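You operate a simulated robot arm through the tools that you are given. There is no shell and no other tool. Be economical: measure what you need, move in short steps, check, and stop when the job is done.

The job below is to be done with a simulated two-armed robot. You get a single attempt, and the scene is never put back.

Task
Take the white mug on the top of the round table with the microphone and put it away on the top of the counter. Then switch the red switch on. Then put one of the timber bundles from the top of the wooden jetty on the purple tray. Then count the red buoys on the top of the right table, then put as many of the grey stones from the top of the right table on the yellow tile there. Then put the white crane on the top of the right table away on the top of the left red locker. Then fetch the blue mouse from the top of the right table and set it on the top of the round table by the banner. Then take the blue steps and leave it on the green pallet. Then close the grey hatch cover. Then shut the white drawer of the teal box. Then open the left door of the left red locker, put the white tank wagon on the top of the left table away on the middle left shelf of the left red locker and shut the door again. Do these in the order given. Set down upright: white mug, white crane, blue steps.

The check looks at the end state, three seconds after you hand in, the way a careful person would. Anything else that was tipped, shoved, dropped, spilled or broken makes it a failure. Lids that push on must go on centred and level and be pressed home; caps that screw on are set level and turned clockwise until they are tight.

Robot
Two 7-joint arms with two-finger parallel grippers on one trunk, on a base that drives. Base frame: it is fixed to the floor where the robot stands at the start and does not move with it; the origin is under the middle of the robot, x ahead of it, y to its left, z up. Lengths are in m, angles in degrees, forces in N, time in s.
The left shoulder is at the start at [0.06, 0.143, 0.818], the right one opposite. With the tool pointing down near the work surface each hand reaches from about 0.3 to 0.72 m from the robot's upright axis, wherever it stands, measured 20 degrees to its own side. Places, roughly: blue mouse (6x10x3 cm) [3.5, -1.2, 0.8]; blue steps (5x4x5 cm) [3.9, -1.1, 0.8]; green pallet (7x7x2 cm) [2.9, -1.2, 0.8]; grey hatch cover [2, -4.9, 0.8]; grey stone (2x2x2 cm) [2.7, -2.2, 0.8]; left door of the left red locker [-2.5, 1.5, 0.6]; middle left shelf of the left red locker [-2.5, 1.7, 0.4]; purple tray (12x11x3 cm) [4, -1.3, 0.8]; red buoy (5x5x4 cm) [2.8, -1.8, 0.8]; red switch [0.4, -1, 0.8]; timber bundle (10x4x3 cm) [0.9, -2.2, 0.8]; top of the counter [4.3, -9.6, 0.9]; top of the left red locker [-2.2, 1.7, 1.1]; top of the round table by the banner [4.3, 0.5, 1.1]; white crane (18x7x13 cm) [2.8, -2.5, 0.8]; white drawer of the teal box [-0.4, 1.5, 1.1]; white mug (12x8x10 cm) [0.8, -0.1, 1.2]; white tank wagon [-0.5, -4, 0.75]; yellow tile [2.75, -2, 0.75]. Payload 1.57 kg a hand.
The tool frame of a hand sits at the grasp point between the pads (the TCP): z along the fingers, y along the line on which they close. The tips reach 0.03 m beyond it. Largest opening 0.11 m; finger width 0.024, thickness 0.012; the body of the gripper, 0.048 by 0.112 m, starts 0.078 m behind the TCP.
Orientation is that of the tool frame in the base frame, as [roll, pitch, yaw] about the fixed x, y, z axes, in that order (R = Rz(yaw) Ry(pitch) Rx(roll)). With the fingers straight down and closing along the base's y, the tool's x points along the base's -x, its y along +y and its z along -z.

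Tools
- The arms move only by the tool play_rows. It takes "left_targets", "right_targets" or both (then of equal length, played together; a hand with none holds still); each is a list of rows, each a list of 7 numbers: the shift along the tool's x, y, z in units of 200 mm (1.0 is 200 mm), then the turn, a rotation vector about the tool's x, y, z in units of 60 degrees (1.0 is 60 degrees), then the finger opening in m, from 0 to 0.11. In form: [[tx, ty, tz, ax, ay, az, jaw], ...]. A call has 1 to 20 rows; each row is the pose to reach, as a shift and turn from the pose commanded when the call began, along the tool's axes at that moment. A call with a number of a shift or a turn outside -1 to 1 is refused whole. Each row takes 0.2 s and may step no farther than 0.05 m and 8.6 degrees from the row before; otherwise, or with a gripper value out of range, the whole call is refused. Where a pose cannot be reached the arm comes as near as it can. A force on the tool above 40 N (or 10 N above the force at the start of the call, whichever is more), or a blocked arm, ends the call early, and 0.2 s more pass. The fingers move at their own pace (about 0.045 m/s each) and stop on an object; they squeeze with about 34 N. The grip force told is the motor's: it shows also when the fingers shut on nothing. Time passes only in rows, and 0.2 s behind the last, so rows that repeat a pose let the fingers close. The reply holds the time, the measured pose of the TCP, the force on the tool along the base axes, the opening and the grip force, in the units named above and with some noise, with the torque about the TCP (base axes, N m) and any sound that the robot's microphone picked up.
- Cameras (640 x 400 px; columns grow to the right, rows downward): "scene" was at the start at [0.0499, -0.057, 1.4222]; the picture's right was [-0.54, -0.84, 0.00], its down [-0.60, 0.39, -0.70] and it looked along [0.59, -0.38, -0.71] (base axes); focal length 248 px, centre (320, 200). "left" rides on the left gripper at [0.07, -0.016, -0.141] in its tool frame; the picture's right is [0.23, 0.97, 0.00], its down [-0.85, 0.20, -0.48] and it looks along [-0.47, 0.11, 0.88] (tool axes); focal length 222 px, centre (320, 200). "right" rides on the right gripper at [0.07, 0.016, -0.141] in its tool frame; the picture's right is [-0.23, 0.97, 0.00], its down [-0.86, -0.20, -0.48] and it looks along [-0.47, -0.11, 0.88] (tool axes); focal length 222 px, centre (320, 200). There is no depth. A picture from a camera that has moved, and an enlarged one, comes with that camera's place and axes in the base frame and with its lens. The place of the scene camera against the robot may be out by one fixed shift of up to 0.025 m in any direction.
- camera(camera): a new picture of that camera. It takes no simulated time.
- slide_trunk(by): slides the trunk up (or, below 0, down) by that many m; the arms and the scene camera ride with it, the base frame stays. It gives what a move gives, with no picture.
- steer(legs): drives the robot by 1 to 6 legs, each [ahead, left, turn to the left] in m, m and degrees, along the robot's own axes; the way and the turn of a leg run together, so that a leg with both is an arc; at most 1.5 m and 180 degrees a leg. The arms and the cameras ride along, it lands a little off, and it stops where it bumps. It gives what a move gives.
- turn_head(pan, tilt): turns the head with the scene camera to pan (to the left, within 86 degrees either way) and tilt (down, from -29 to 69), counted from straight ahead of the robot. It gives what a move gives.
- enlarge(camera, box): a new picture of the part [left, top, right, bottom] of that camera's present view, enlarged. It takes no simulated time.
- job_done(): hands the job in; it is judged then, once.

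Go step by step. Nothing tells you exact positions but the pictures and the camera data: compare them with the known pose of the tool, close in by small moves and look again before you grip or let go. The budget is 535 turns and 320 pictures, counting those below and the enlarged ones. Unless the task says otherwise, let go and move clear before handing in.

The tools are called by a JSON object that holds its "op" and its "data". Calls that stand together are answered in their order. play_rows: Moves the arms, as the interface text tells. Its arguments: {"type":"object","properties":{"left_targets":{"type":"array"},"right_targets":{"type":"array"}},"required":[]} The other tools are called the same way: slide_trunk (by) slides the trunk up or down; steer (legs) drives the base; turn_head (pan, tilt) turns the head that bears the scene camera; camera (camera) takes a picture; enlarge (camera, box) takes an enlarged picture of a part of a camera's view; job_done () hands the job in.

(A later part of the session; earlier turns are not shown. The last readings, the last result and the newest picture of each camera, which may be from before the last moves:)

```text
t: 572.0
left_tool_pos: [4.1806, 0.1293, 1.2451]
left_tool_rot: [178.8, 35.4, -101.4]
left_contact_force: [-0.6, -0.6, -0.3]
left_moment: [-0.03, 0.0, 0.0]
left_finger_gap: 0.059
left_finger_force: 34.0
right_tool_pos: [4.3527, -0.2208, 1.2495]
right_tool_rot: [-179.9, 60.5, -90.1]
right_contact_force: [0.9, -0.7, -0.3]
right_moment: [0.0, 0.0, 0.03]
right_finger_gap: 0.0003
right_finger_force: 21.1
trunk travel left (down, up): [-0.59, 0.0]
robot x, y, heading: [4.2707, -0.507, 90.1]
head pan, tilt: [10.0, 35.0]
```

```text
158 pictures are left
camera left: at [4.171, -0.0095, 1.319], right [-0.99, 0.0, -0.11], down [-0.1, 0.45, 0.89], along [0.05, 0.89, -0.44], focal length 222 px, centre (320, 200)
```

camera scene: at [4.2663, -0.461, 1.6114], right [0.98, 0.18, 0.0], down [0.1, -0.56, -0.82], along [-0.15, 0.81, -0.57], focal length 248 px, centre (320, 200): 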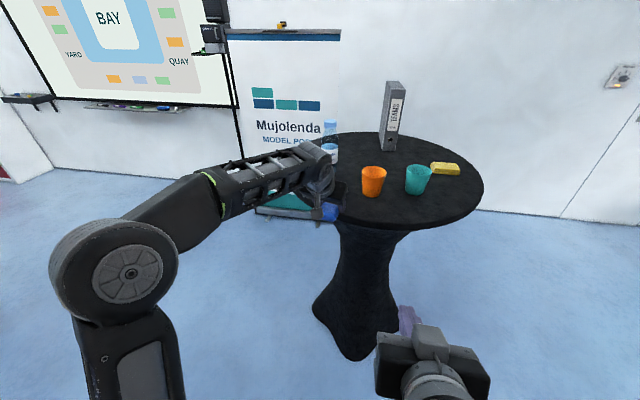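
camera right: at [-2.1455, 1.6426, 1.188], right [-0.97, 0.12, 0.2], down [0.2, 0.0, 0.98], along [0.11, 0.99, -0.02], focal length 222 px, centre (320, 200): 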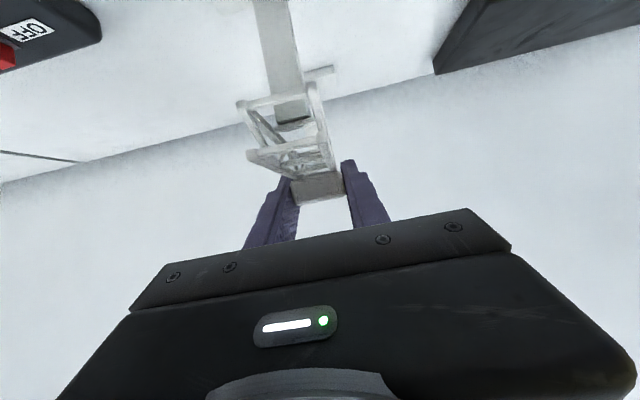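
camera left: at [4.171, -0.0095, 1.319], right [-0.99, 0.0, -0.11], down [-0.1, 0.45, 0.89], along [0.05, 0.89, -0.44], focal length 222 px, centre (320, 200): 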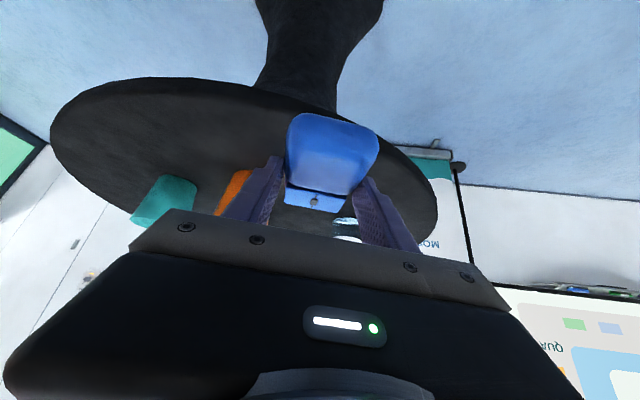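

{"op": "steer", "data": {"legs": [[0.14, 0, 0]]}}

{"op": "camera", "data": {"camera": "left"}}

{"op": "camera", "data": {"camera": "scene"}}

```text
t: 573.3
left_tool_pos: [4.1777, 0.2698, 1.245]
left_tool_rot: [178.8, 35.5, -101.2]
left_contact_force: [-0.2, 0.3, -1.1]
left_moment: [-0.03, -0.04, 0.0]
left_finger_gap: 0.0591
left_finger_force: 33.9
right_tool_pos: [4.3509, -0.0792, 1.2489]
right_tool_rot: [-179.8, 60.5, -90.0]
right_contact_force: [-0.2, 0.2, -0.4]
right_moment: [-0.02, -0.02, -0.01]
right_finger_gap: 0.0
right_finger_force: 21.3
trunk travel left (down, up): [-0.59, 0.0]
robot x, y, heading: [4.269, -0.3642, 90.2]
head pan, tilt: [10.0, 35.0]
```

```text
157 pictures are left
camera left: at [4.169, 0.1307, 1.3182], right [-0.99, 0.0, -0.12], down [-0.1, 0.45, 0.89], along [0.05, 0.89, -0.44], focal length 222 px, centre (320, 200)
```

left: 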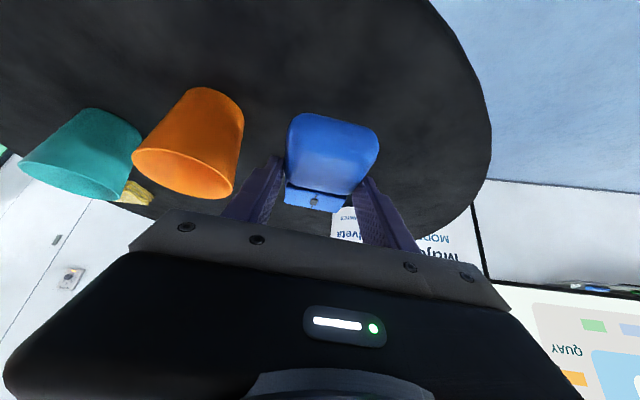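

```text
156 pictures are left
camera scene: at [4.2653, -0.3203, 1.6113], right [0.98, 0.18, 0.0], down [0.1, -0.57, -0.82], along [-0.15, 0.8, -0.57], focal length 248 px, centre (320, 200)
```

scene: 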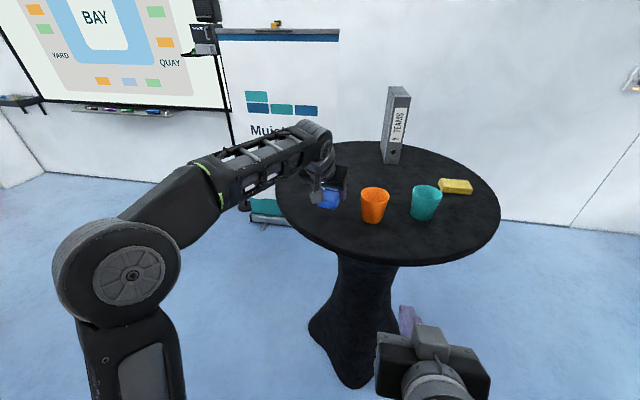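

{"op": "steer", "data": {"legs": [[0, 0.03, 0]]}}

{"op": "play_rows", "data": {"left_targets": [[0.058, 0, 0.081, 0, 0, 0, 0.03], [0.102, 0, 0.142, 0, 0, 0, 0.03], [0.131, 0, 0.183, 0, 0, 0, 0.03], [0.145, 0, 0.204, 0, 0, 0, 0.03]]}}

{"op": "camera", "data": {"camera": "left"}}

{"op": "enlarge", "data": {"camera": "scene", "box": [270, 140, 430, 240]}}

```text
t: 574.1
left_tool_pos: [4.1459, 0.2687, 1.2447]
left_tool_rot: [178.8, 35.5, -101.2]
left_contact_force: [-1.8, -0.1, -0.5]
left_moment: [0.0, -0.05, -0.03]
left_finger_gap: 0.0593
left_finger_force: 34.0
right_tool_pos: [4.32, -0.0814, 1.2491]
right_tool_rot: [-179.8, 60.6, -90.0]
right_contact_force: [0.5, 0.0, 0.5]
right_moment: [0.04, -0.03, -0.02]
right_finger_gap: 0.0
right_finger_force: 21.6
trunk travel left (down, up): [-0.59, 0.0]
robot x, y, heading: [4.2383, -0.3657, 90.3]
head pan, tilt: [10.0, 35.0]
```

```text
t: 575.1
left_tool_pos: [4.1469, 0.2692, 1.1951]
left_tool_rot: [178.8, 35.4, -101.1]
left_contact_force: [0.5, 0.0, -0.8]
left_moment: [0.01, -0.05, -0.02]
left_finger_gap: 0.0589
left_finger_force: 33.8
right_tool_pos: [4.3218, -0.0819, 1.2485]
right_tool_rot: [-179.8, 60.5, -89.9]
right_contact_force: [0.4, 0.0, -0.8]
right_moment: [-0.01, 0.0, -0.01]
right_finger_gap: 0.0
right_finger_force: 21.4
trunk travel left (down, up): [-0.59, 0.0]
robot x, y, heading: [4.2434, -0.3662, 90.6]
head pan, tilt: [10.0, 35.0]
```

```text
155 pictures are left
camera left: at [4.1381, 0.1297, 1.2689], right [-0.99, 0.0, -0.12], down [-0.11, 0.45, 0.89], along [0.05, 0.9, -0.44], focal length 222 px, centre (320, 200)
```

left: 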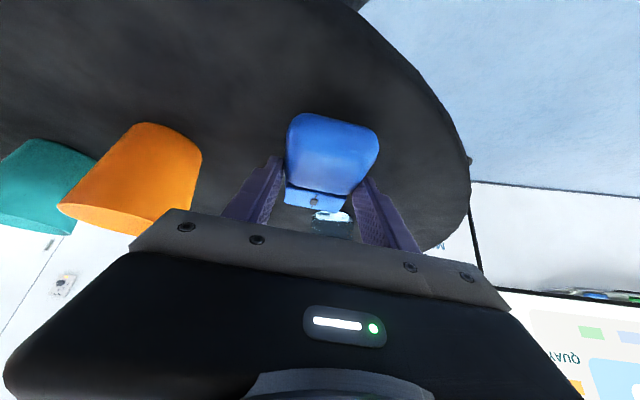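

```text
4.00 times, centred on (350, 190) of scene
camera zoom: at [4.2356, -0.3225, 1.6114], right [0.98, 0.18, 0.0], down [0.1, -0.56, -0.82], along [-0.15, 0.81, -0.57], focal length 991 px, centre (200, 240)
```

zoom: 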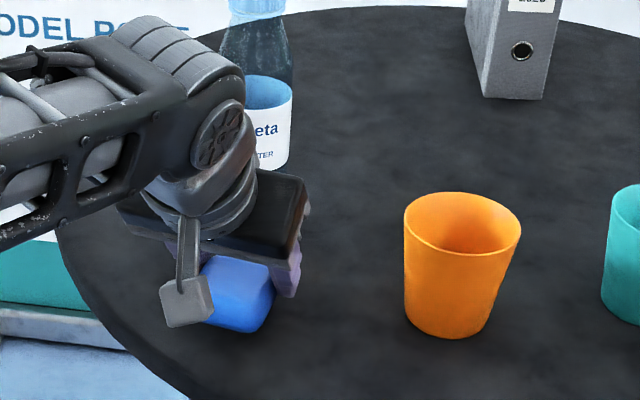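

{"op": "play_rows", "data": {"left_targets": [[0.015, 0, 0.02, 0, 0, 0, 0.03], [0.029, 0, 0.041, 0, 0, 0, 0.03], [0.044, 0, 0.061, 0, 0, 0, 0.03], [0.058, 0, 0.081, 0, 0, 0, 0.03], [0.073, 0, 0.102, 0, 0, 0, 0.03]]}}

{"op": "camera", "data": {"camera": "left"}}

```text
t: 576.3
left_tool_pos: [4.1459, 0.2678, 1.1741]
left_tool_rot: [178.9, 36.1, -101.1]
left_contact_force: [-3.5, 3.7, 26.6]
left_moment: [0.5, -0.51, -0.09]
left_finger_gap: 0.0597
left_finger_force: 33.8
right_tool_pos: [4.3201, -0.0825, 1.2506]
right_tool_rot: [-179.8, 60.6, -90.0]
right_contact_force: [-0.3, 0.7, -1.0]
right_moment: [0.03, -0.04, -0.02]
right_finger_gap: 0.0001
right_finger_force: 21.3
trunk travel left (down, up): [-0.59, 0.0]
robot x, y, heading: [4.2404, -0.3646, 90.7]
head pan, tilt: [10.0, 35.0]
```

```text
153 pictures are left
camera left: at [4.1374, 0.1284, 1.2472], right [-0.99, 0.0, -0.12], down [-0.11, 0.44, 0.89], along [0.05, 0.9, -0.43], focal length 222 px, centre (320, 200)
```

left: 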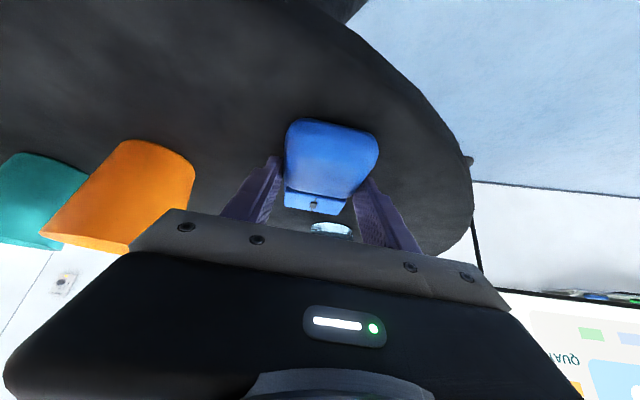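

Mouse on the table. Open and withdraw along the finger axis.

{"op": "play_rows", "data": {"left_targets": [[0, 0, -0.01, 0, 0, 0, 0.065], [0, 0, -0.01, 0, 0, 0, 0.08], [0, 0, -0.01, 0, 0, 0, 0.08]]}}

{"op": "play_rows", "data": {"left_targets": [[0, 0, -0.1, 0, 0, 0, 0.08], [0, 0, -0.25, 0, 0, 0, 0.08], [0, 0, -0.4, 0, 0, 0, 0.08]]}}

{"op": "steer", "data": {"legs": [[-0.15, 0, 0]]}}

{"op": "camera", "data": {"camera": "scene"}}

```text
t: 577.1
left_tool_pos: [4.1413, 0.2665, 1.1732]
left_tool_rot: [178.7, 35.6, -101.0]
left_contact_force: [-11.2, 7.2, 18.7]
left_moment: [0.28, -0.36, 0.37]
left_finger_gap: 0.0688
left_finger_force: 0.1
right_tool_pos: [4.3199, -0.0824, 1.2495]
right_tool_rot: [-179.8, 60.6, -90.0]
right_contact_force: [0.4, 0.5, -0.3]
right_moment: [0.01, -0.01, 0.02]
right_finger_gap: 0.0
right_finger_force: 21.2
trunk travel left (down, up): [-0.59, 0.0]
robot x, y, heading: [4.2402, -0.3673, 90.2]
head pan, tilt: [10.0, 35.0]
```

```text
t: 577.9
left_tool_pos: [4.1369, 0.2175, 1.2361]
left_tool_rot: [178.6, 35.4, -101.3]
left_contact_force: [0.5, 0.0, -0.8]
left_moment: [0.02, 0.03, 0.0]
left_finger_gap: 0.08
left_finger_force: 0.2
right_tool_pos: [4.3213, -0.0828, 1.2483]
right_tool_rot: [-180.0, 60.7, -90.0]
right_contact_force: [-0.3, 0.3, 0.2]
right_moment: [0.03, 0.01, 0.0]
right_finger_gap: 0.0
right_finger_force: 21.4
trunk travel left (down, up): [-0.59, 0.0]
robot x, y, heading: [4.24, -0.366, 90.4]
head pan, tilt: [10.0, 35.0]
```

```text
t: 579.3
left_tool_pos: [4.1393, 0.0682, 1.2372]
left_tool_rot: [178.8, 35.4, -101.2]
left_contact_force: [0.5, 0.0, -0.1]
left_moment: [0.05, 0.01, 0.0]
left_finger_gap: 0.0801
left_finger_force: 0.0
right_tool_pos: [4.3228, -0.2313, 1.2483]
right_tool_rot: [-179.8, 60.6, -90.0]
right_contact_force: [-0.1, -0.8, 0.7]
right_moment: [0.04, 0.03, 0.0]
right_finger_gap: 0.0001
right_finger_force: 21.4
trunk travel left (down, up): [-0.59, 0.0]
robot x, y, heading: [4.2386, -0.5139, 90.4]
head pan, tilt: [10.0, 35.0]
```

```text
152 pictures are left
camera scene: at [4.2368, -0.4732, 1.6114], right [0.98, 0.18, 0.0], down [0.1, -0.56, -0.82], along [-0.15, 0.81, -0.57], focal length 248 px, centre (320, 200)
```

scene: 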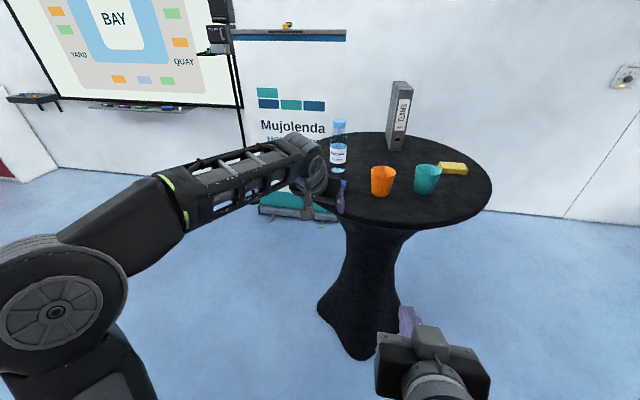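

{"op": "camera", "data": {"camera": "left"}}

```text
151 pictures are left
camera left: at [4.1306, -0.07, 1.3112], right [-0.99, 0.0, -0.11], down [-0.1, 0.44, 0.89], along [0.05, 0.9, -0.44], focal length 222 px, centre (320, 200)
```

left: 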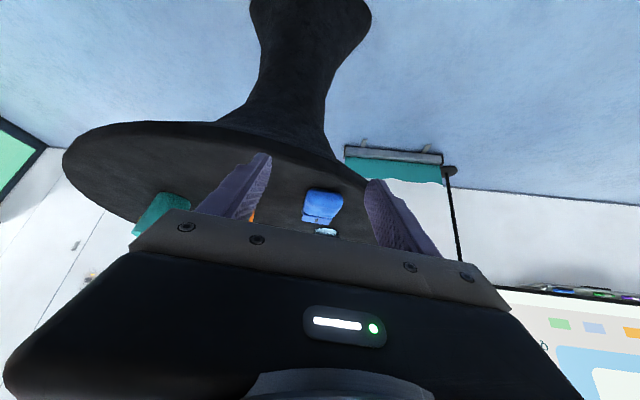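

Mouse placed. Next the blue steps at ≈[3.886,-1.06]. Turn round and move over to the right table's end.

{"op": "steer", "data": {"legs": [[0, 0, -180], [0, -0.5, 0], [0.06, 0, 0]]}}

{"op": "slide_trunk", "data": {"by": -0.2}}

{"op": "turn_head", "data": {"pan": 5, "tilt": 55}}

{"op": "camera", "data": {"camera": "scene"}}

```text
t: 590.0
left_tool_pos: [3.8765, -1.1888, 1.2348]
left_tool_rot: [178.8, 35.3, 82.5]
left_contact_force: [0.0, 0.1, 0.2]
left_moment: [0.01, -0.04, 0.01]
left_finger_gap: 0.08
left_finger_force: 0.1
right_tool_pos: [3.6733, -0.9014, 1.2485]
right_tool_rot: [-179.9, 60.5, 93.6]
right_contact_force: [-0.1, -0.9, 0.0]
right_moment: [0.02, 0.02, 0.0]
right_finger_gap: 0.0003
right_finger_force: 21.8
trunk travel left (down, up): [-0.59, 0.0]
robot x, y, heading: [3.7362, -0.6079, -86.1]
head pan, tilt: [10.0, 35.0]
```

```text
t: 592.2
left_tool_pos: [3.8767, -1.1876, 1.0359]
left_tool_rot: [178.7, 35.4, 82.5]
left_contact_force: [-0.4, 0.7, 0.4]
left_moment: [0.02, -0.03, -0.02]
left_finger_gap: 0.08
left_finger_force: 0.1
right_tool_pos: [3.6733, -0.8998, 1.0485]
right_tool_rot: [-179.9, 60.7, 93.7]
right_contact_force: [0.4, -1.5, 0.5]
right_moment: [-0.01, -0.01, 0.0]
right_finger_gap: 0.0
right_finger_force: 21.3
trunk travel left (down, up): [-0.39, 0.2]
robot x, y, heading: [3.7365, -0.6091, -85.8]
head pan, tilt: [10.0, 35.0]
```

```text
t: 593.0
left_tool_pos: [3.876, -1.1866, 1.0363]
left_tool_rot: [178.8, 35.4, 82.5]
left_contact_force: [0.3, -0.6, -0.3]
left_moment: [0.02, -0.01, -0.01]
left_finger_gap: 0.0799
left_finger_force: 0.1
right_tool_pos: [3.6741, -0.8998, 1.049]
right_tool_rot: [-179.9, 60.5, 93.6]
right_contact_force: [0.0, -0.3, -0.1]
right_moment: [0.03, 0.0, -0.03]
right_finger_gap: 0.0002
right_finger_force: 21.4
trunk travel left (down, up): [-0.39, 0.2]
robot x, y, heading: [3.736, -0.6096, -85.9]
head pan, tilt: [5.0, 55.0]
```

```text
150 pictures are left
camera scene: at [3.7584, -0.6636, 1.3832], right [-0.99, -0.16, 0.0], down [-0.13, 0.81, -0.57], along [0.09, -0.57, -0.82], focal length 248 px, centre (320, 200)
```

scene: 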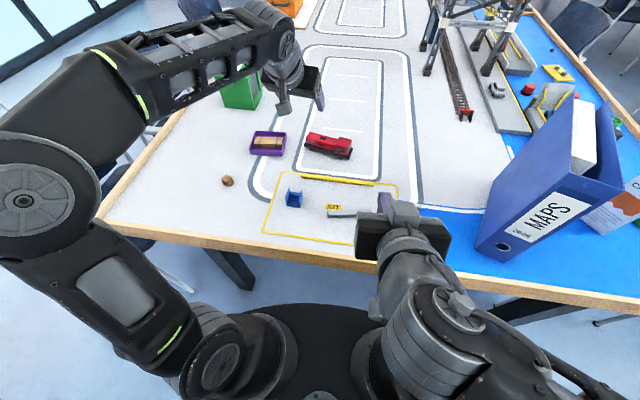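

{"op": "enlarge", "data": {"camera": "scene", "box": [253, 170, 349, 230]}}

{"op": "camera", "data": {"camera": "left"}}

```text
6.67 times, centred on (301, 200) of scene
camera zoom: at [3.7584, -0.6636, 1.3832], right [-0.99, -0.16, 0.0], down [-0.13, 0.81, -0.57], along [0.09, -0.57, -0.82], focal length 1651 px, centre (447, 200)
```

zoom: 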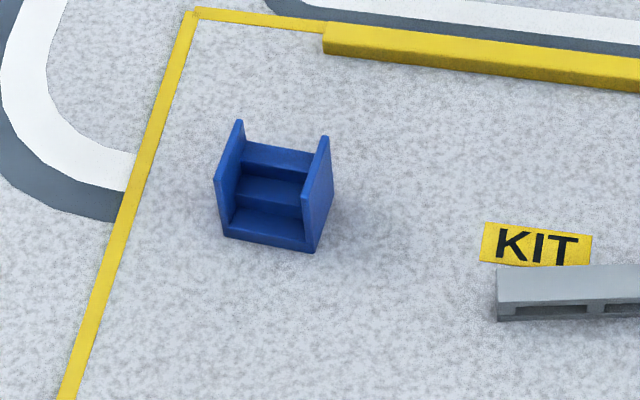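

```text
148 pictures are left
camera left: at [3.8747, -1.0469, 1.1105], right [0.99, 0.07, -0.11], down [0.13, -0.44, 0.89], along [0.01, -0.9, -0.44], focal length 222 px, centre (320, 200)
```

left: 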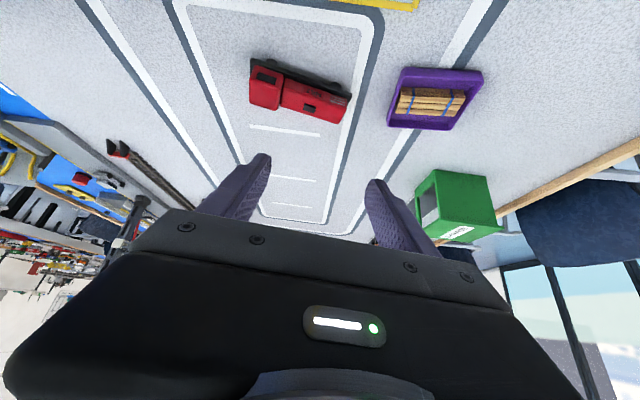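

The steps stand open toward me; I'll grip across the side panels (closing along x). Straighten the left hand over them.

{"op": "play_rows", "data": {"left_targets": [[0.17, 0, 0.005, 0, 0.118, 0, 0.07], [0.35, 0, 0.01, 0, 0.236, 0, 0.07], [0.52, 0, 0.015, 0, 0.354, 0, 0.07], [0.7, 0, 0.02, 0, 0.472, 0, 0.07], [0.87, 0, 0.03, 0, 0.59, 0, 0.07]]}}

{"op": "play_rows", "data": {"left_targets": [[0, 0, 0, 0, 0, -0.12, 0.07]]}}

{"op": "camera", "data": {"camera": "left"}}

```text
t: 594.2
left_tool_pos: [3.8948, -1.0497, 0.93]
left_tool_rot: [179.0, -0.1, 83.3]
left_contact_force: [0.2, -0.7, 0.5]
left_moment: [-0.01, 0.03, 0.02]
left_finger_gap: 0.0701
left_finger_force: 0.1
right_tool_pos: [3.6738, -0.8996, 1.0485]
right_tool_rot: [-179.9, 60.5, 93.7]
right_contact_force: [0.5, 0.2, 0.7]
right_moment: [-0.02, -0.01, -0.03]
right_finger_gap: 0.0
right_finger_force: 21.3
trunk travel left (down, up): [-0.39, 0.2]
robot x, y, heading: [3.7375, -0.6078, -85.8]
head pan, tilt: [5.0, 55.0]
```

```text
t: 594.6
left_tool_pos: [3.8953, -1.049, 0.9294]
left_tool_rot: [179.0, 0.1, 90.4]
left_contact_force: [0.0, 0.0, 0.3]
left_moment: [0.0, 0.0, 0.0]
left_finger_gap: 0.0699
left_finger_force: 0.0
right_tool_pos: [3.6739, -0.8981, 1.0483]
right_tool_rot: [-179.9, 60.6, 93.7]
right_contact_force: [0.4, 0.1, 0.1]
right_moment: [-0.01, 0.02, 0.01]
right_finger_gap: 0.0
right_finger_force: 21.7
trunk travel left (down, up): [-0.39, 0.2]
robot x, y, heading: [3.7372, -0.6111, -85.9]
head pan, tilt: [5.0, 55.0]
```

```text
147 pictures are left
camera left: at [3.8751, -0.9792, 1.0709], right [0.97, 0.23, 0.02], down [0.2, -0.85, 0.48], along [0.13, -0.47, -0.88], focal length 222 px, centre (320, 200)
```

left: 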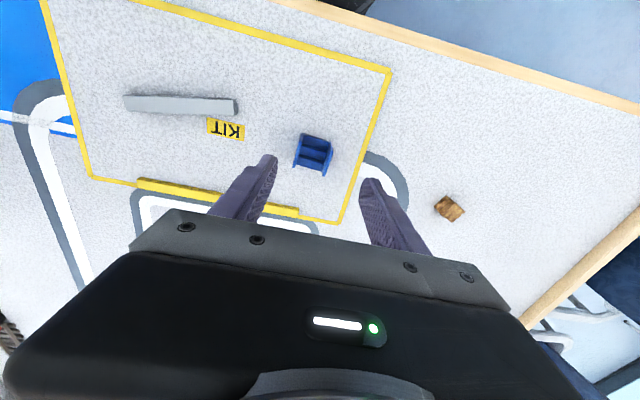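

{"op": "enlarge", "data": {"camera": "left", "box": [272, 122, 352, 182]}}

```text
6.67 times, centred on (312, 152) of left
camera zoom: at [3.8751, -0.9792, 1.0709], right [0.97, 0.23, 0.02], down [0.2, -0.85, 0.48], along [0.13, -0.47, -0.88], focal length 1481 px, centre (373, 520)
```

zoom: 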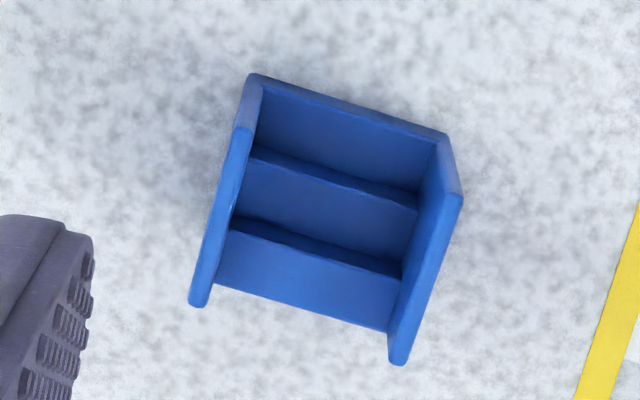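

Panels run along y; centre [3.891,-1.065]. Descend and grip.

{"op": "play_rows", "data": {"left_targets": [[-0.04, -0.02, 0.15, 0, 0, 0, 0.07], [-0.08, -0.02, 0.35, 0, 0, 0, 0.07], [-0.08, -0.02, 0.5, 0, 0, 0, 0.07], [-0.08, -0.02, 0.62, 0, 0, 0, 0.07]]}}

{"op": "camera", "data": {"camera": "left"}}

```text
t: 595.6
left_tool_pos: [3.8939, -1.0677, 0.8043]
left_tool_rot: [179.0, 0.2, 90.4]
left_contact_force: [0.1, -0.2, 0.1]
left_moment: [-0.02, 0.05, 0.0]
left_finger_gap: 0.0698
left_finger_force: 0.1
right_tool_pos: [3.6738, -0.8986, 1.0473]
right_tool_rot: [-179.9, 60.6, 93.7]
right_contact_force: [0.1, 0.6, -0.2]
right_moment: [0.01, 0.04, -0.01]
right_finger_gap: 0.0
right_finger_force: 20.9
trunk travel left (down, up): [-0.39, 0.2]
robot x, y, heading: [3.737, -0.6104, -85.8]
head pan, tilt: [5.0, 55.0]
```

```text
145 pictures are left
camera left: at [3.8732, -0.9968, 0.9452], right [0.97, 0.23, 0.02], down [0.2, -0.85, 0.48], along [0.13, -0.47, -0.87], focal length 222 px, centre (320, 200)
```

left: 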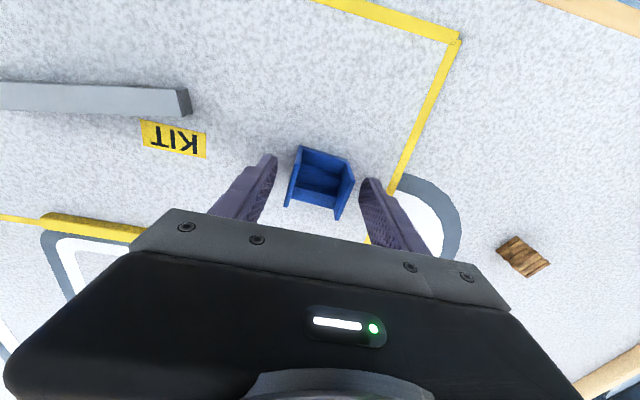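

{"op": "play_rows", "data": {"left_targets": [[0, 0, 0.03, 0, 0, 0, 0.07], [0, 0, 0.03, 0, 0, 0, 0.045], [0, 0, 0.03, 0, 0, 0, 0.03], [0, 0, 0.03, 0, 0, 0, 0.03], [0, 0, 0.03, 0, 0, 0, 0.03]]}}

{"op": "play_rows", "data": {"left_targets": [[0, 0, -0.15, 0, 0, 0, 0.03], [0, 0, -0.35, 0, 0, 0, 0.03], [0, 0, -0.5, 0, 0, 0, 0.03]]}}

{"op": "camera", "data": {"camera": "left"}}

```text
t: 596.8
left_tool_pos: [3.8937, -1.0663, 0.7993]
left_tool_rot: [179.0, 0.1, 90.5]
left_contact_force: [-0.5, -0.8, -0.2]
left_moment: [0.0, 0.0, 0.03]
left_finger_gap: 0.0434
left_finger_force: 33.8
right_tool_pos: [3.6727, -0.8992, 1.0481]
right_tool_rot: [-179.9, 60.4, 93.6]
right_contact_force: [0.5, -0.3, 0.0]
right_moment: [-0.03, -0.05, -0.03]
right_finger_gap: 0.0
right_finger_force: 21.3
trunk travel left (down, up): [-0.39, 0.2]
robot x, y, heading: [3.7396, -0.6112, -85.9]
head pan, tilt: [5.0, 55.0]
```

```text
t: 597.6
left_tool_pos: [3.894, -1.0643, 0.8986]
left_tool_rot: [179.0, 0.2, 90.4]
left_contact_force: [-0.3, 0.0, 0.2]
left_moment: [-0.01, -0.01, 0.0]
left_finger_gap: 0.0432
left_finger_force: 34.4
right_tool_pos: [3.6732, -0.8993, 1.0485]
right_tool_rot: [-179.9, 60.5, 93.7]
right_contact_force: [0.4, 0.1, 0.1]
right_moment: [0.02, 0.03, 0.0]
right_finger_gap: 0.0
right_finger_force: 21.6
trunk travel left (down, up): [-0.39, 0.2]
robot x, y, heading: [3.7365, -0.6109, -86.2]
head pan, tilt: [5.0, 55.0]
```

```text
144 pictures are left
camera left: at [3.8731, -0.994, 1.0401], right [0.97, 0.23, 0.02], down [0.2, -0.85, 0.48], along [0.13, -0.47, -0.87], focal length 222 px, centre (320, 200)
```

left: 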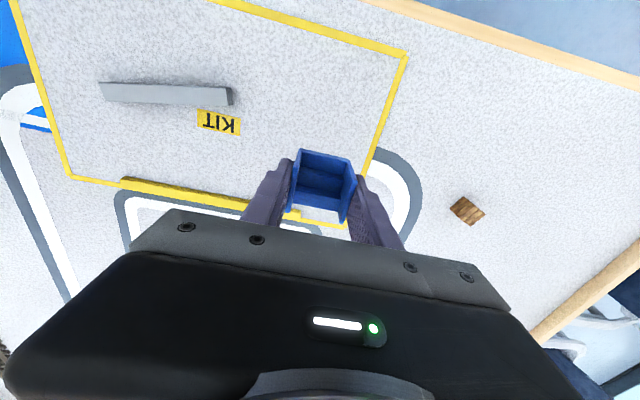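

Steps held. Raise and drive west to the pallet at ≈[2.85,-1.195].

{"op": "slide_trunk", "data": {"by": 0.2}}

{"op": "steer", "data": {"legs": [[-0.4, 0, -4], [0, -1.07, 0], [0.32, 0, 0]]}}

{"op": "turn_head", "data": {"pan": 10, "tilt": 50}}

{"op": "camera", "data": {"camera": "scene"}}

{"op": "camera", "data": {"camera": "left"}}

```text
t: 599.8
left_tool_pos: [3.8927, -1.0643, 1.0979]
left_tool_rot: [179.1, 0.1, 90.4]
left_contact_force: [-0.1, 0.4, -0.7]
left_moment: [-0.02, 0.02, 0.01]
left_finger_gap: 0.043
left_finger_force: 34.1
right_tool_pos: [3.6735, -0.8978, 1.2489]
right_tool_rot: [-179.9, 60.5, 93.7]
right_contact_force: [0.5, 0.6, -0.1]
right_moment: [0.01, 0.02, -0.01]
right_finger_gap: 0.0
right_finger_force: 20.9
trunk travel left (down, up): [-0.59, 0.0]
robot x, y, heading: [3.736, -0.6098, -86.0]
head pan, tilt: [5.0, 55.0]
```

```text
t: 609.2
left_tool_pos: [2.7581, -0.9913, 1.0983]
left_tool_rot: [179.1, 0.1, 85.3]
left_contact_force: [-0.7, 0.6, -0.8]
left_moment: [-0.01, 0.03, 0.01]
left_finger_gap: 0.0433
left_finger_force: 33.5
right_tool_pos: [2.5539, -0.8068, 1.2487]
right_tool_rot: [-180.0, 60.6, 88.6]
right_contact_force: [1.3, -0.1, -0.8]
right_moment: [-0.01, -0.04, 0.02]
right_finger_gap: 0.0001
right_finger_force: 21.3
trunk travel left (down, up): [-0.59, 0.0]
robot x, y, heading: [2.6426, -0.5234, -91.1]
head pan, tilt: [5.0, 55.0]
```

```text
t: 609.8
left_tool_pos: [2.7587, -0.9898, 1.0985]
left_tool_rot: [179.0, 0.2, 85.3]
left_contact_force: [-0.7, 0.3, -0.2]
left_moment: [-0.01, 0.0, -0.01]
left_finger_gap: 0.043
left_finger_force: 34.0
right_tool_pos: [2.5539, -0.8047, 1.2486]
right_tool_rot: [-180.0, 60.6, 88.5]
right_contact_force: [0.1, -0.3, 0.1]
right_moment: [-0.02, 0.0, 0.0]
right_finger_gap: 0.0001
right_finger_force: 21.2
trunk travel left (down, up): [-0.59, 0.0]
robot x, y, heading: [2.6426, -0.5227, -91.1]
head pan, tilt: [10.0, 50.0]
```

```text
143 pictures are left
camera scene: at [2.668, -0.5816, 1.5896], right [-0.99, -0.16, 0.0], down [-0.12, 0.76, -0.64], along [0.1, -0.63, -0.77], focal length 248 px, centre (320, 200)
```

scene: 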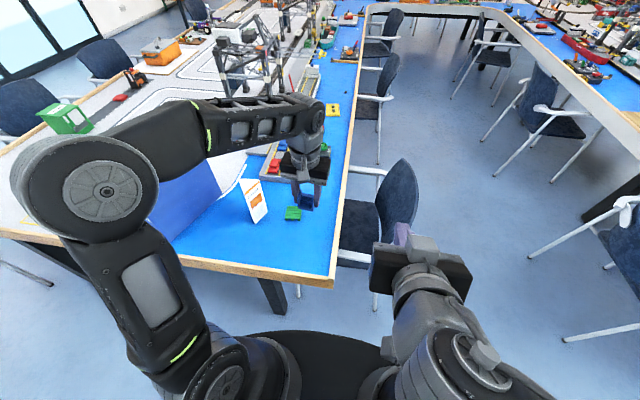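

```text
142 pictures are left
camera left: at [2.7449, -0.9181, 1.2397], right [0.99, 0.15, 0.02], down [0.12, -0.87, 0.48], along [0.09, -0.48, -0.87], focal length 222 px, centre (320, 200)
```

left: 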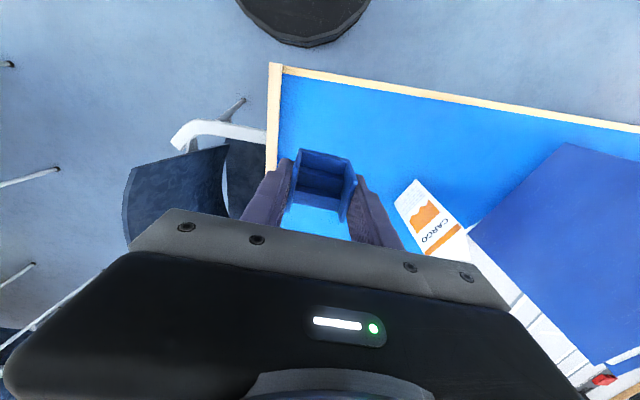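

{"op": "steer", "data": {"legs": [[0.12, 0.04, 1]]}}

{"op": "camera", "data": {"camera": "left"}}

{"op": "enlarge", "data": {"camera": "scene", "box": [200, 130, 360, 230]}}

```text
t: 611.1
left_tool_pos: [2.8057, -1.1097, 1.0982]
left_tool_rot: [179.0, 0.0, 86.2]
left_contact_force: [-0.3, -0.6, -1.3]
left_moment: [0.06, -0.01, -0.04]
left_finger_gap: 0.043
left_finger_force: 33.5
right_tool_pos: [2.5998, -0.9299, 1.2478]
right_tool_rot: [-179.8, 60.5, 89.6]
right_contact_force: [-0.5, -0.8, 0.4]
right_moment: [0.02, 0.02, 0.01]
right_finger_gap: 0.0001
right_finger_force: 21.1
trunk travel left (down, up): [-0.59, 0.0]
robot x, y, heading: [2.6835, -0.6427, -90.0]
head pan, tilt: [10.0, 50.0]
```

```text
141 pictures are left
camera left: at [2.791, -1.0378, 1.2391], right [0.99, 0.16, 0.02], down [0.13, -0.87, 0.48], along [0.09, -0.47, -0.88], focal length 222 px, centre (320, 200)
```

left: 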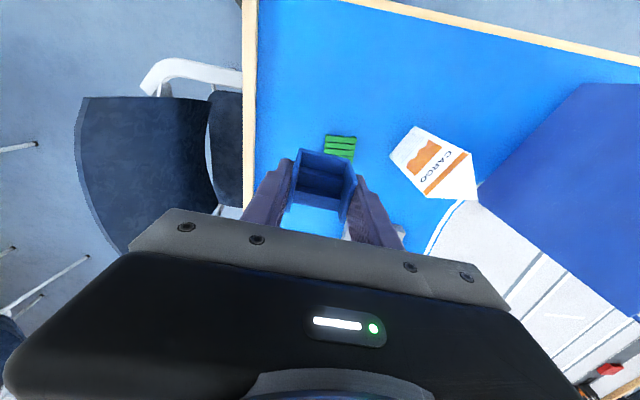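

```text
4.00 times, centred on (280, 180) of scene
camera zoom: at [2.7091, -0.7033, 1.5896], right [-0.99, -0.17, 0.0], down [-0.13, 0.76, -0.64], along [0.11, -0.63, -0.77], focal length 991 px, centre (480, 280)
```

zoom: 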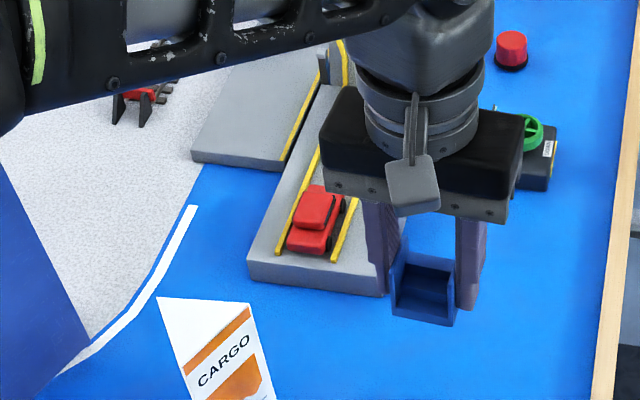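

Pallet centre ≈[2.857,-1.165]. Lower the trunk and move the steps over it.

{"op": "slide_trunk", "data": {"by": -0.2}}

{"op": "play_rows", "data": {"left_targets": [[-0.13, 0.136, 0, 0, 0, -0.03, 0.03], [-0.258, 0.272, 0, 0, 0, -0.06, 0.03]]}}

{"op": "camera", "data": {"camera": "left"}}

{"op": "enlarge", "data": {"camera": "scene", "box": [200, 130, 360, 230]}}

```text
t: 613.3
left_tool_pos: [2.8037, -1.1073, 0.898]
left_tool_rot: [179.0, 0.2, 86.2]
left_contact_force: [-0.2, 0.6, -0.1]
left_moment: [0.0, 0.0, -0.02]
left_finger_gap: 0.0431
left_finger_force: 34.0
right_tool_pos: [2.5986, -0.9264, 1.0484]
right_tool_rot: [-179.8, 60.6, 89.4]
right_contact_force: [0.0, 0.3, -0.2]
right_moment: [-0.05, -0.01, -0.03]
right_finger_gap: 0.0
right_finger_force: 21.7
trunk travel left (down, up): [-0.39, 0.2]
robot x, y, heading: [2.685, -0.645, -89.9]
head pan, tilt: [10.0, 50.0]
```

```text
t: 613.9
left_tool_pos: [2.8552, -1.1608, 0.9018]
left_tool_rot: [179.1, 0.2, 89.8]
left_contact_force: [-0.7, -0.3, 0.1]
left_moment: [-0.01, 0.02, -0.01]
left_finger_gap: 0.043
left_finger_force: 33.3
right_tool_pos: [2.5988, -0.9269, 1.0492]
right_tool_rot: [-179.9, 60.5, 89.5]
right_contact_force: [0.6, -0.6, 0.2]
right_moment: [0.0, -0.04, -0.02]
right_finger_gap: 0.0002
right_finger_force: 21.0
trunk travel left (down, up): [-0.39, 0.2]
robot x, y, heading: [2.6812, -0.6433, -90.1]
head pan, tilt: [10.0, 50.0]
```

```text
139 pictures are left
camera left: at [2.8359, -1.091, 1.0416], right [0.97, 0.22, 0.02], down [0.19, -0.85, 0.48], along [0.12, -0.47, -0.87], focal length 222 px, centre (320, 200)
```

left: 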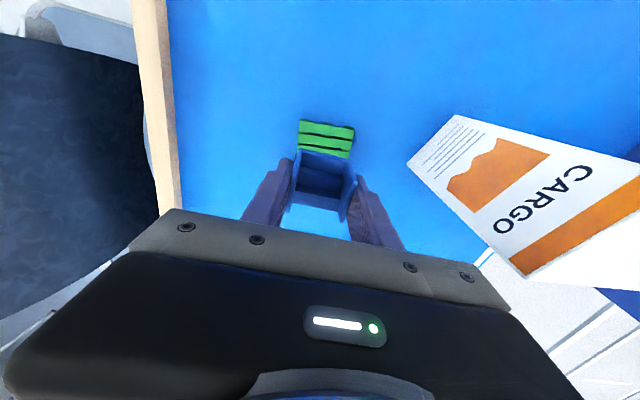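

```text
4.00 times, centred on (280, 180) of scene
camera zoom: at [2.7087, -0.7017, 1.3896], right [-0.99, -0.17, 0.0], down [-0.13, 0.75, -0.64], along [0.11, -0.63, -0.77], focal length 991 px, centre (480, 280)
```

zoom: 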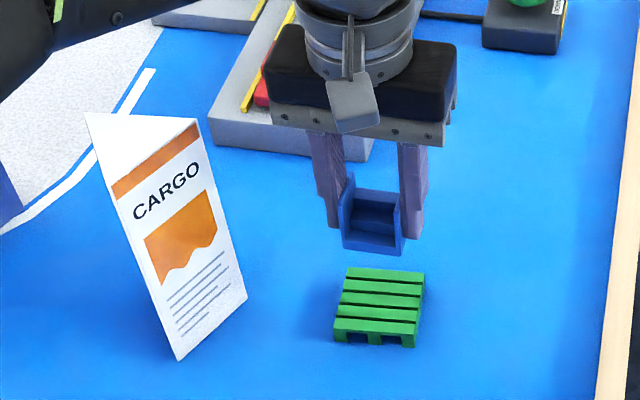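

{"op": "play_rows", "data": {"left_targets": [[-0.03, 0.01, 0.15, 0, 0, 0, 0.03], [-0.03, 0.01, 0.28, 0, 0, 0, 0.03], [-0.03, 0.01, 0.34, 0, 0, 0, 0.03]]}}

{"op": "enlarge", "data": {"camera": "scene", "box": [220, 150, 340, 225]}}

{"op": "camera", "data": {"camera": "left"}}

```text
t: 614.7
left_tool_pos: [2.8604, -1.1678, 0.8316]
left_tool_rot: [179.0, 0.2, 89.8]
left_contact_force: [-1.2, 0.2, -0.1]
left_moment: [-0.02, 0.04, 0.0]
left_finger_gap: 0.0434
left_finger_force: 34.1
right_tool_pos: [2.598, -0.9271, 1.0481]
right_tool_rot: [-179.9, 60.6, 89.5]
right_contact_force: [0.6, 0.1, -0.6]
right_moment: [-0.02, 0.01, 0.02]
right_finger_gap: 0.0001
right_finger_force: 21.1
trunk travel left (down, up): [-0.39, 0.2]
robot x, y, heading: [2.6824, -0.6427, -90.2]
head pan, tilt: [10.0, 50.0]
```

```text
5.33 times, centred on (280, 188) of scene
camera zoom: at [2.7084, -0.7013, 1.3896], right [-0.99, -0.17, 0.0], down [-0.13, 0.75, -0.64], along [0.11, -0.63, -0.77], focal length 1321 px, centre (533, 267)
```

zoom: 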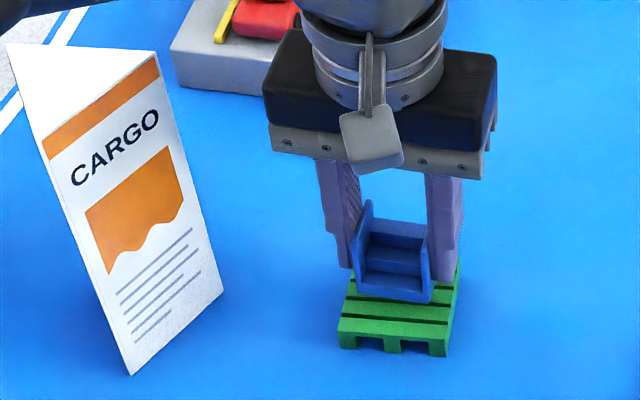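

```text
136 pictures are left
camera left: at [2.8409, -1.0976, 0.9725], right [0.97, 0.22, 0.02], down [0.19, -0.85, 0.49], along [0.12, -0.47, -0.87], focal length 222 px, centre (320, 200)
```

left: 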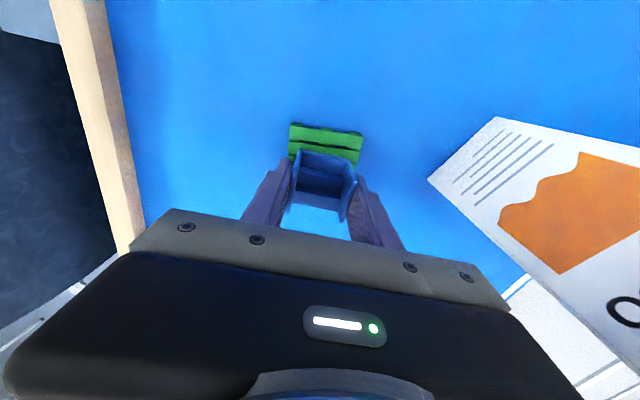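

{"op": "play_rows", "data": {"left_targets": [[0.04, -0.015, 0.0, 0, 0, 0, 0.03], [0.04, -0.015, 0.03, 0, 0, 0, 0.03], [0.04, -0.015, 0.05, 0, 0, 0, 0.03], [0.04, -0.015, 0.065, 0, 0, 0, 0.03], [0.04, -0.015, 0.08, 0, 0, 0, 0.03]]}}

{"op": "enlarge", "data": {"camera": "scene", "box": [220, 150, 340, 225]}}

```text
t: 615.9
left_tool_pos: [2.8563, -1.1619, 0.816]
left_tool_rot: [179.0, 0.4, 89.8]
left_contact_force: [1.7, 0.4, 8.9]
left_moment: [0.13, 0.12, -0.04]
left_finger_gap: 0.0427
left_finger_force: 33.8
right_tool_pos: [2.5982, -0.926, 1.0495]
right_tool_rot: [-180.0, 60.6, 89.5]
right_contact_force: [-0.1, -0.4, 0.0]
right_moment: [0.01, 0.02, 0.0]
right_finger_gap: 0.0
right_finger_force: 21.9
trunk travel left (down, up): [-0.39, 0.2]
robot x, y, heading: [2.6814, -0.643, -90.1]
head pan, tilt: [10.0, 50.0]
```

```text
5.33 times, centred on (280, 188) of scene
camera zoom: at [2.7084, -0.7006, 1.3899], right [-0.99, -0.17, 0.0], down [-0.13, 0.75, -0.64], along [0.11, -0.63, -0.77], focal length 1321 px, centre (533, 267)
```

zoom: 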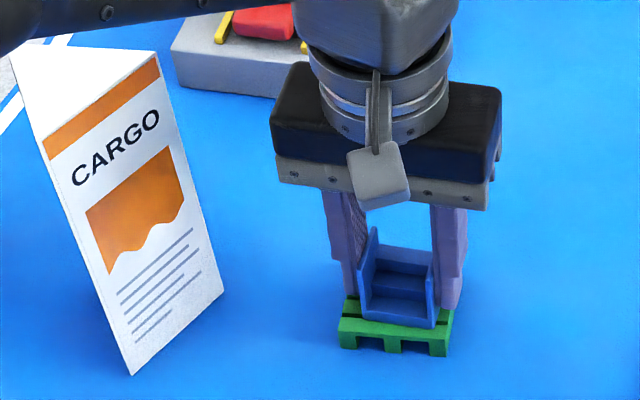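

Steps rest on the pallet. Release and rise.

{"op": "play_rows", "data": {"left_targets": [[0, 0, -0.005, 0, 0, 0, 0.055], [0, 0, -0.005, 0, 0, 0, 0.065], [0, 0, -0.005, 0, 0, 0, 0.065]]}}

{"op": "play_rows", "data": {"left_targets": [[0, 0, -0.15, 0, 0, 0, 0.065], [0, 0, -0.35, 0, 0, 0, 0.065], [0, 0, -0.5, 0, 0, 0, 0.065]]}}

{"op": "enlarge", "data": {"camera": "scene", "box": [220, 150, 340, 225]}}

```text
t: 616.7
left_tool_pos: [2.8553, -1.1613, 0.816]
left_tool_rot: [179.0, 0.1, 89.7]
left_contact_force: [-0.3, -0.2, -0.3]
left_moment: [0.02, 0.01, -0.01]
left_finger_gap: 0.0649
left_finger_force: 0.0
right_tool_pos: [2.5976, -0.9258, 1.0469]
right_tool_rot: [-179.9, 60.7, 89.4]
right_contact_force: [-0.1, 0.2, 0.2]
right_moment: [-0.01, 0.0, 0.03]
right_finger_gap: 0.0
right_finger_force: 21.0
trunk travel left (down, up): [-0.39, 0.2]
robot x, y, heading: [2.6834, -0.6422, -90.1]
head pan, tilt: [10.0, 50.0]
```

```text
t: 617.5
left_tool_pos: [2.8565, -1.1614, 0.9169]
left_tool_rot: [179.1, 0.2, 89.7]
left_contact_force: [-0.3, 0.3, -0.7]
left_moment: [-0.04, 0.01, 0.01]
left_finger_gap: 0.0652
left_finger_force: 0.0
right_tool_pos: [2.5986, -0.9275, 1.0489]
right_tool_rot: [-179.9, 60.7, 89.4]
right_contact_force: [0.1, 0.3, 0.0]
right_moment: [0.02, 0.07, 0.0]
right_finger_gap: 0.0
right_finger_force: 21.0
trunk travel left (down, up): [-0.39, 0.2]
robot x, y, heading: [2.6855, -0.6391, -90.2]
head pan, tilt: [10.0, 50.0]
```

```text
5.33 times, centred on (280, 188) of scene
camera zoom: at [2.7084, -0.7012, 1.3896], right [-0.99, -0.17, 0.0], down [-0.13, 0.75, -0.64], along [0.11, -0.63, -0.77], focal length 1321 px, centre (533, 267)
```

zoom: 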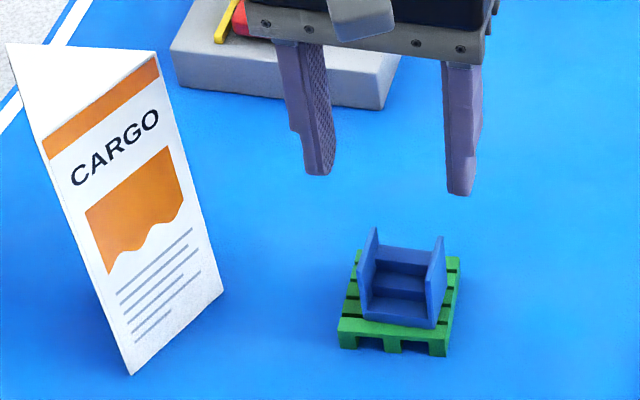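

Steps done. Next the grey hatch cover at ≈[2,-4.9]; I go down the corridor.

{"op": "slide_trunk", "data": {"by": 0.2}}

{"op": "steer", "data": {"legs": [[-0.4, 0, 0], [0, -0.83, 0], [1.45, 0, 0], [1.2, 0, 0]]}}

{"op": "turn_head", "data": {"pan": 0, "tilt": 30}}

{"op": "camera", "data": {"camera": "scene"}}

```text
t: 619.6
left_tool_pos: [2.8555, -1.1605, 1.1163]
left_tool_rot: [178.9, 0.2, 89.8]
left_contact_force: [-0.2, -0.9, 0.0]
left_moment: [-0.02, -0.02, -0.01]
left_finger_gap: 0.0653
left_finger_force: 0.1
right_tool_pos: [2.599, -0.9264, 1.2484]
right_tool_rot: [-179.9, 60.6, 89.4]
right_contact_force: [0.5, 0.5, 0.8]
right_moment: [0.0, -0.03, -0.01]
right_finger_gap: 0.0002
right_finger_force: 20.9
trunk travel left (down, up): [-0.59, 0.0]
robot x, y, heading: [2.6823, -0.6429, -90.0]
head pan, tilt: [10.0, 50.0]
```

```text
t: 638.6
left_tool_pos: [2.0348, -3.3916, 1.1153]
left_tool_rot: [178.9, 0.2, 90.9]
left_contact_force: [0.5, -0.2, 0.1]
left_moment: [0.04, -0.01, 0.0]
left_finger_gap: 0.0651
left_finger_force: 0.0
right_tool_pos: [1.7721, -3.1616, 1.2493]
right_tool_rot: [-179.8, 60.5, 90.7]
right_contact_force: [-0.6, -0.5, 0.4]
right_moment: [0.0, 0.0, -0.02]
right_finger_gap: 0.0
right_finger_force: 21.7
trunk travel left (down, up): [-0.59, 0.0]
robot x, y, heading: [1.8513, -2.8804, -88.9]
head pan, tilt: [10.0, 50.0]
```

```text
t: 639.5
left_tool_pos: [2.033, -3.3918, 1.1159]
left_tool_rot: [179.0, 0.2, 91.0]
left_contact_force: [-0.8, -1.2, -0.4]
left_moment: [0.0, 0.0, 0.02]
left_finger_gap: 0.0652
left_finger_force: 0.0
right_tool_pos: [1.7725, -3.1627, 1.2483]
right_tool_rot: [-179.9, 60.6, 90.6]
right_contact_force: [-0.2, 0.2, -0.3]
right_moment: [-0.03, 0.02, -0.01]
right_finger_gap: 0.0001
right_finger_force: 21.3
trunk travel left (down, up): [-0.59, 0.0]
robot x, y, heading: [1.8504, -2.8771, -89.1]
head pan, tilt: [0.0, 30.0]
```

```text
133 pictures are left
camera scene: at [1.8635, -2.95, 1.6191], right [-1.0, -0.02, 0.0], down [-0.01, 0.5, -0.87], along [0.02, -0.87, -0.5], focal length 248 px, centre (320, 200)
```

scene: 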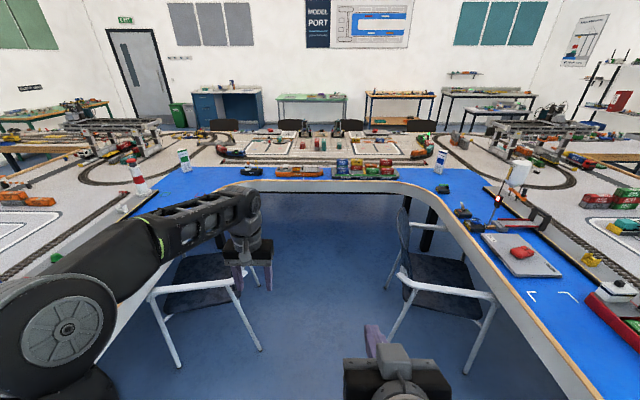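

{"op": "enlarge", "data": {"camera": "scene", "box": [210, 130, 470, 210]}}

{"op": "enlarge", "data": {"camera": "scene", "box": [230, 140, 350, 200]}}

```text
2.46 times, centred on (340, 170) of scene
camera zoom: at [1.8635, -2.95, 1.6191], right [-1.0, -0.02, 0.0], down [-0.01, 0.5, -0.87], along [0.02, -0.87, -0.5], focal length 610 px, centre (271, 274)
```

zoom: 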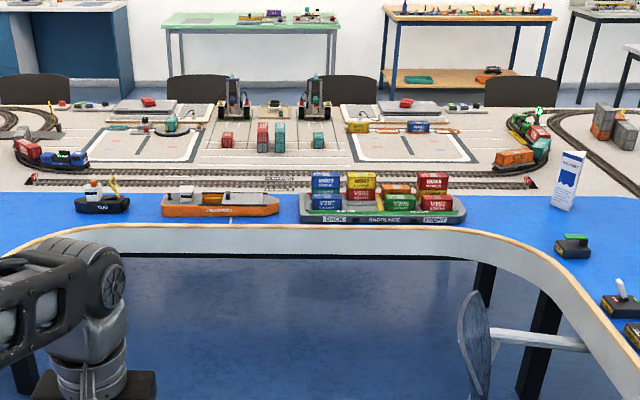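

```text
5.33 times, centred on (290, 170) of scene
camera zoom: at [1.8635, -2.95, 1.6191], right [-1.0, -0.02, 0.0], down [-0.01, 0.5, -0.87], along [0.02, -0.87, -0.5], focal length 1321 px, centre (480, 360)
```

zoom: 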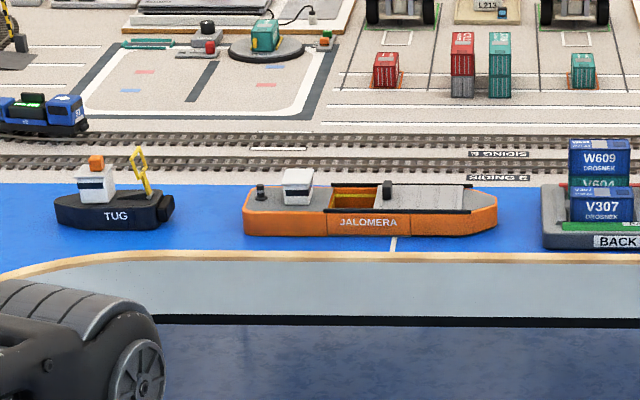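

The orange ship JALOMERA has a sliding grey hatch with a knob. I drive closer through the gap between chairs.

{"op": "steer", "data": {"legs": [[1.3, 0, -1]]}}

{"op": "turn_head", "data": {"pan": 10, "tilt": 45}}

{"op": "camera", "data": {"camera": "scene"}}

```text
t: 646.0
left_tool_pos: [2.0475, -4.6868, 1.1158]
left_tool_rot: [179.1, 0.2, 90.4]
left_contact_force: [-0.1, -0.7, 0.1]
left_moment: [0.02, 0.02, 0.03]
left_finger_gap: 0.0649
left_finger_force: 0.0
right_tool_pos: [1.7882, -4.4557, 1.2493]
right_tool_rot: [-179.8, 60.5, 90.1]
right_contact_force: [0.3, 0.1, -0.3]
right_moment: [0.0, -0.01, 0.01]
right_finger_gap: 0.0
right_finger_force: 20.8
trunk travel left (down, up): [-0.59, 0.0]
robot x, y, heading: [1.8674, -4.1718, -89.2]
head pan, tilt: [0.0, 30.0]
```

```text
t: 646.8
left_tool_pos: [2.0468, -4.6862, 1.1159]
left_tool_rot: [178.9, 0.3, 90.3]
left_contact_force: [0.2, 1.0, 0.4]
left_moment: [0.01, -0.01, 0.01]
left_finger_gap: 0.065
left_finger_force: 0.0
right_tool_pos: [1.7871, -4.455, 1.2486]
right_tool_rot: [-179.9, 60.6, 90.2]
right_contact_force: [-0.7, -0.1, -0.1]
right_moment: [-0.03, 0.02, -0.01]
right_finger_gap: 0.0
right_finger_force: 21.0
trunk travel left (down, up): [-0.59, 0.0]
robot x, y, heading: [1.8709, -4.168, -89.3]
head pan, tilt: [10.0, 45.0]
```

```text
130 pictures are left
camera scene: at [1.8953, -4.2331, 1.5966], right [-0.98, -0.18, 0.0], down [-0.13, 0.69, -0.71], along [0.13, -0.7, -0.71], focal length 248 px, centre (320, 200)
```

scene: 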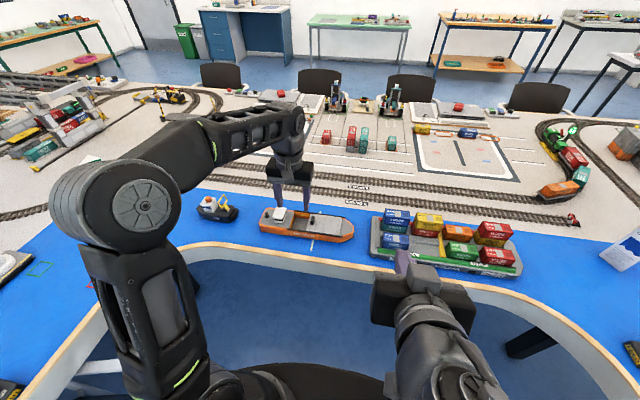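

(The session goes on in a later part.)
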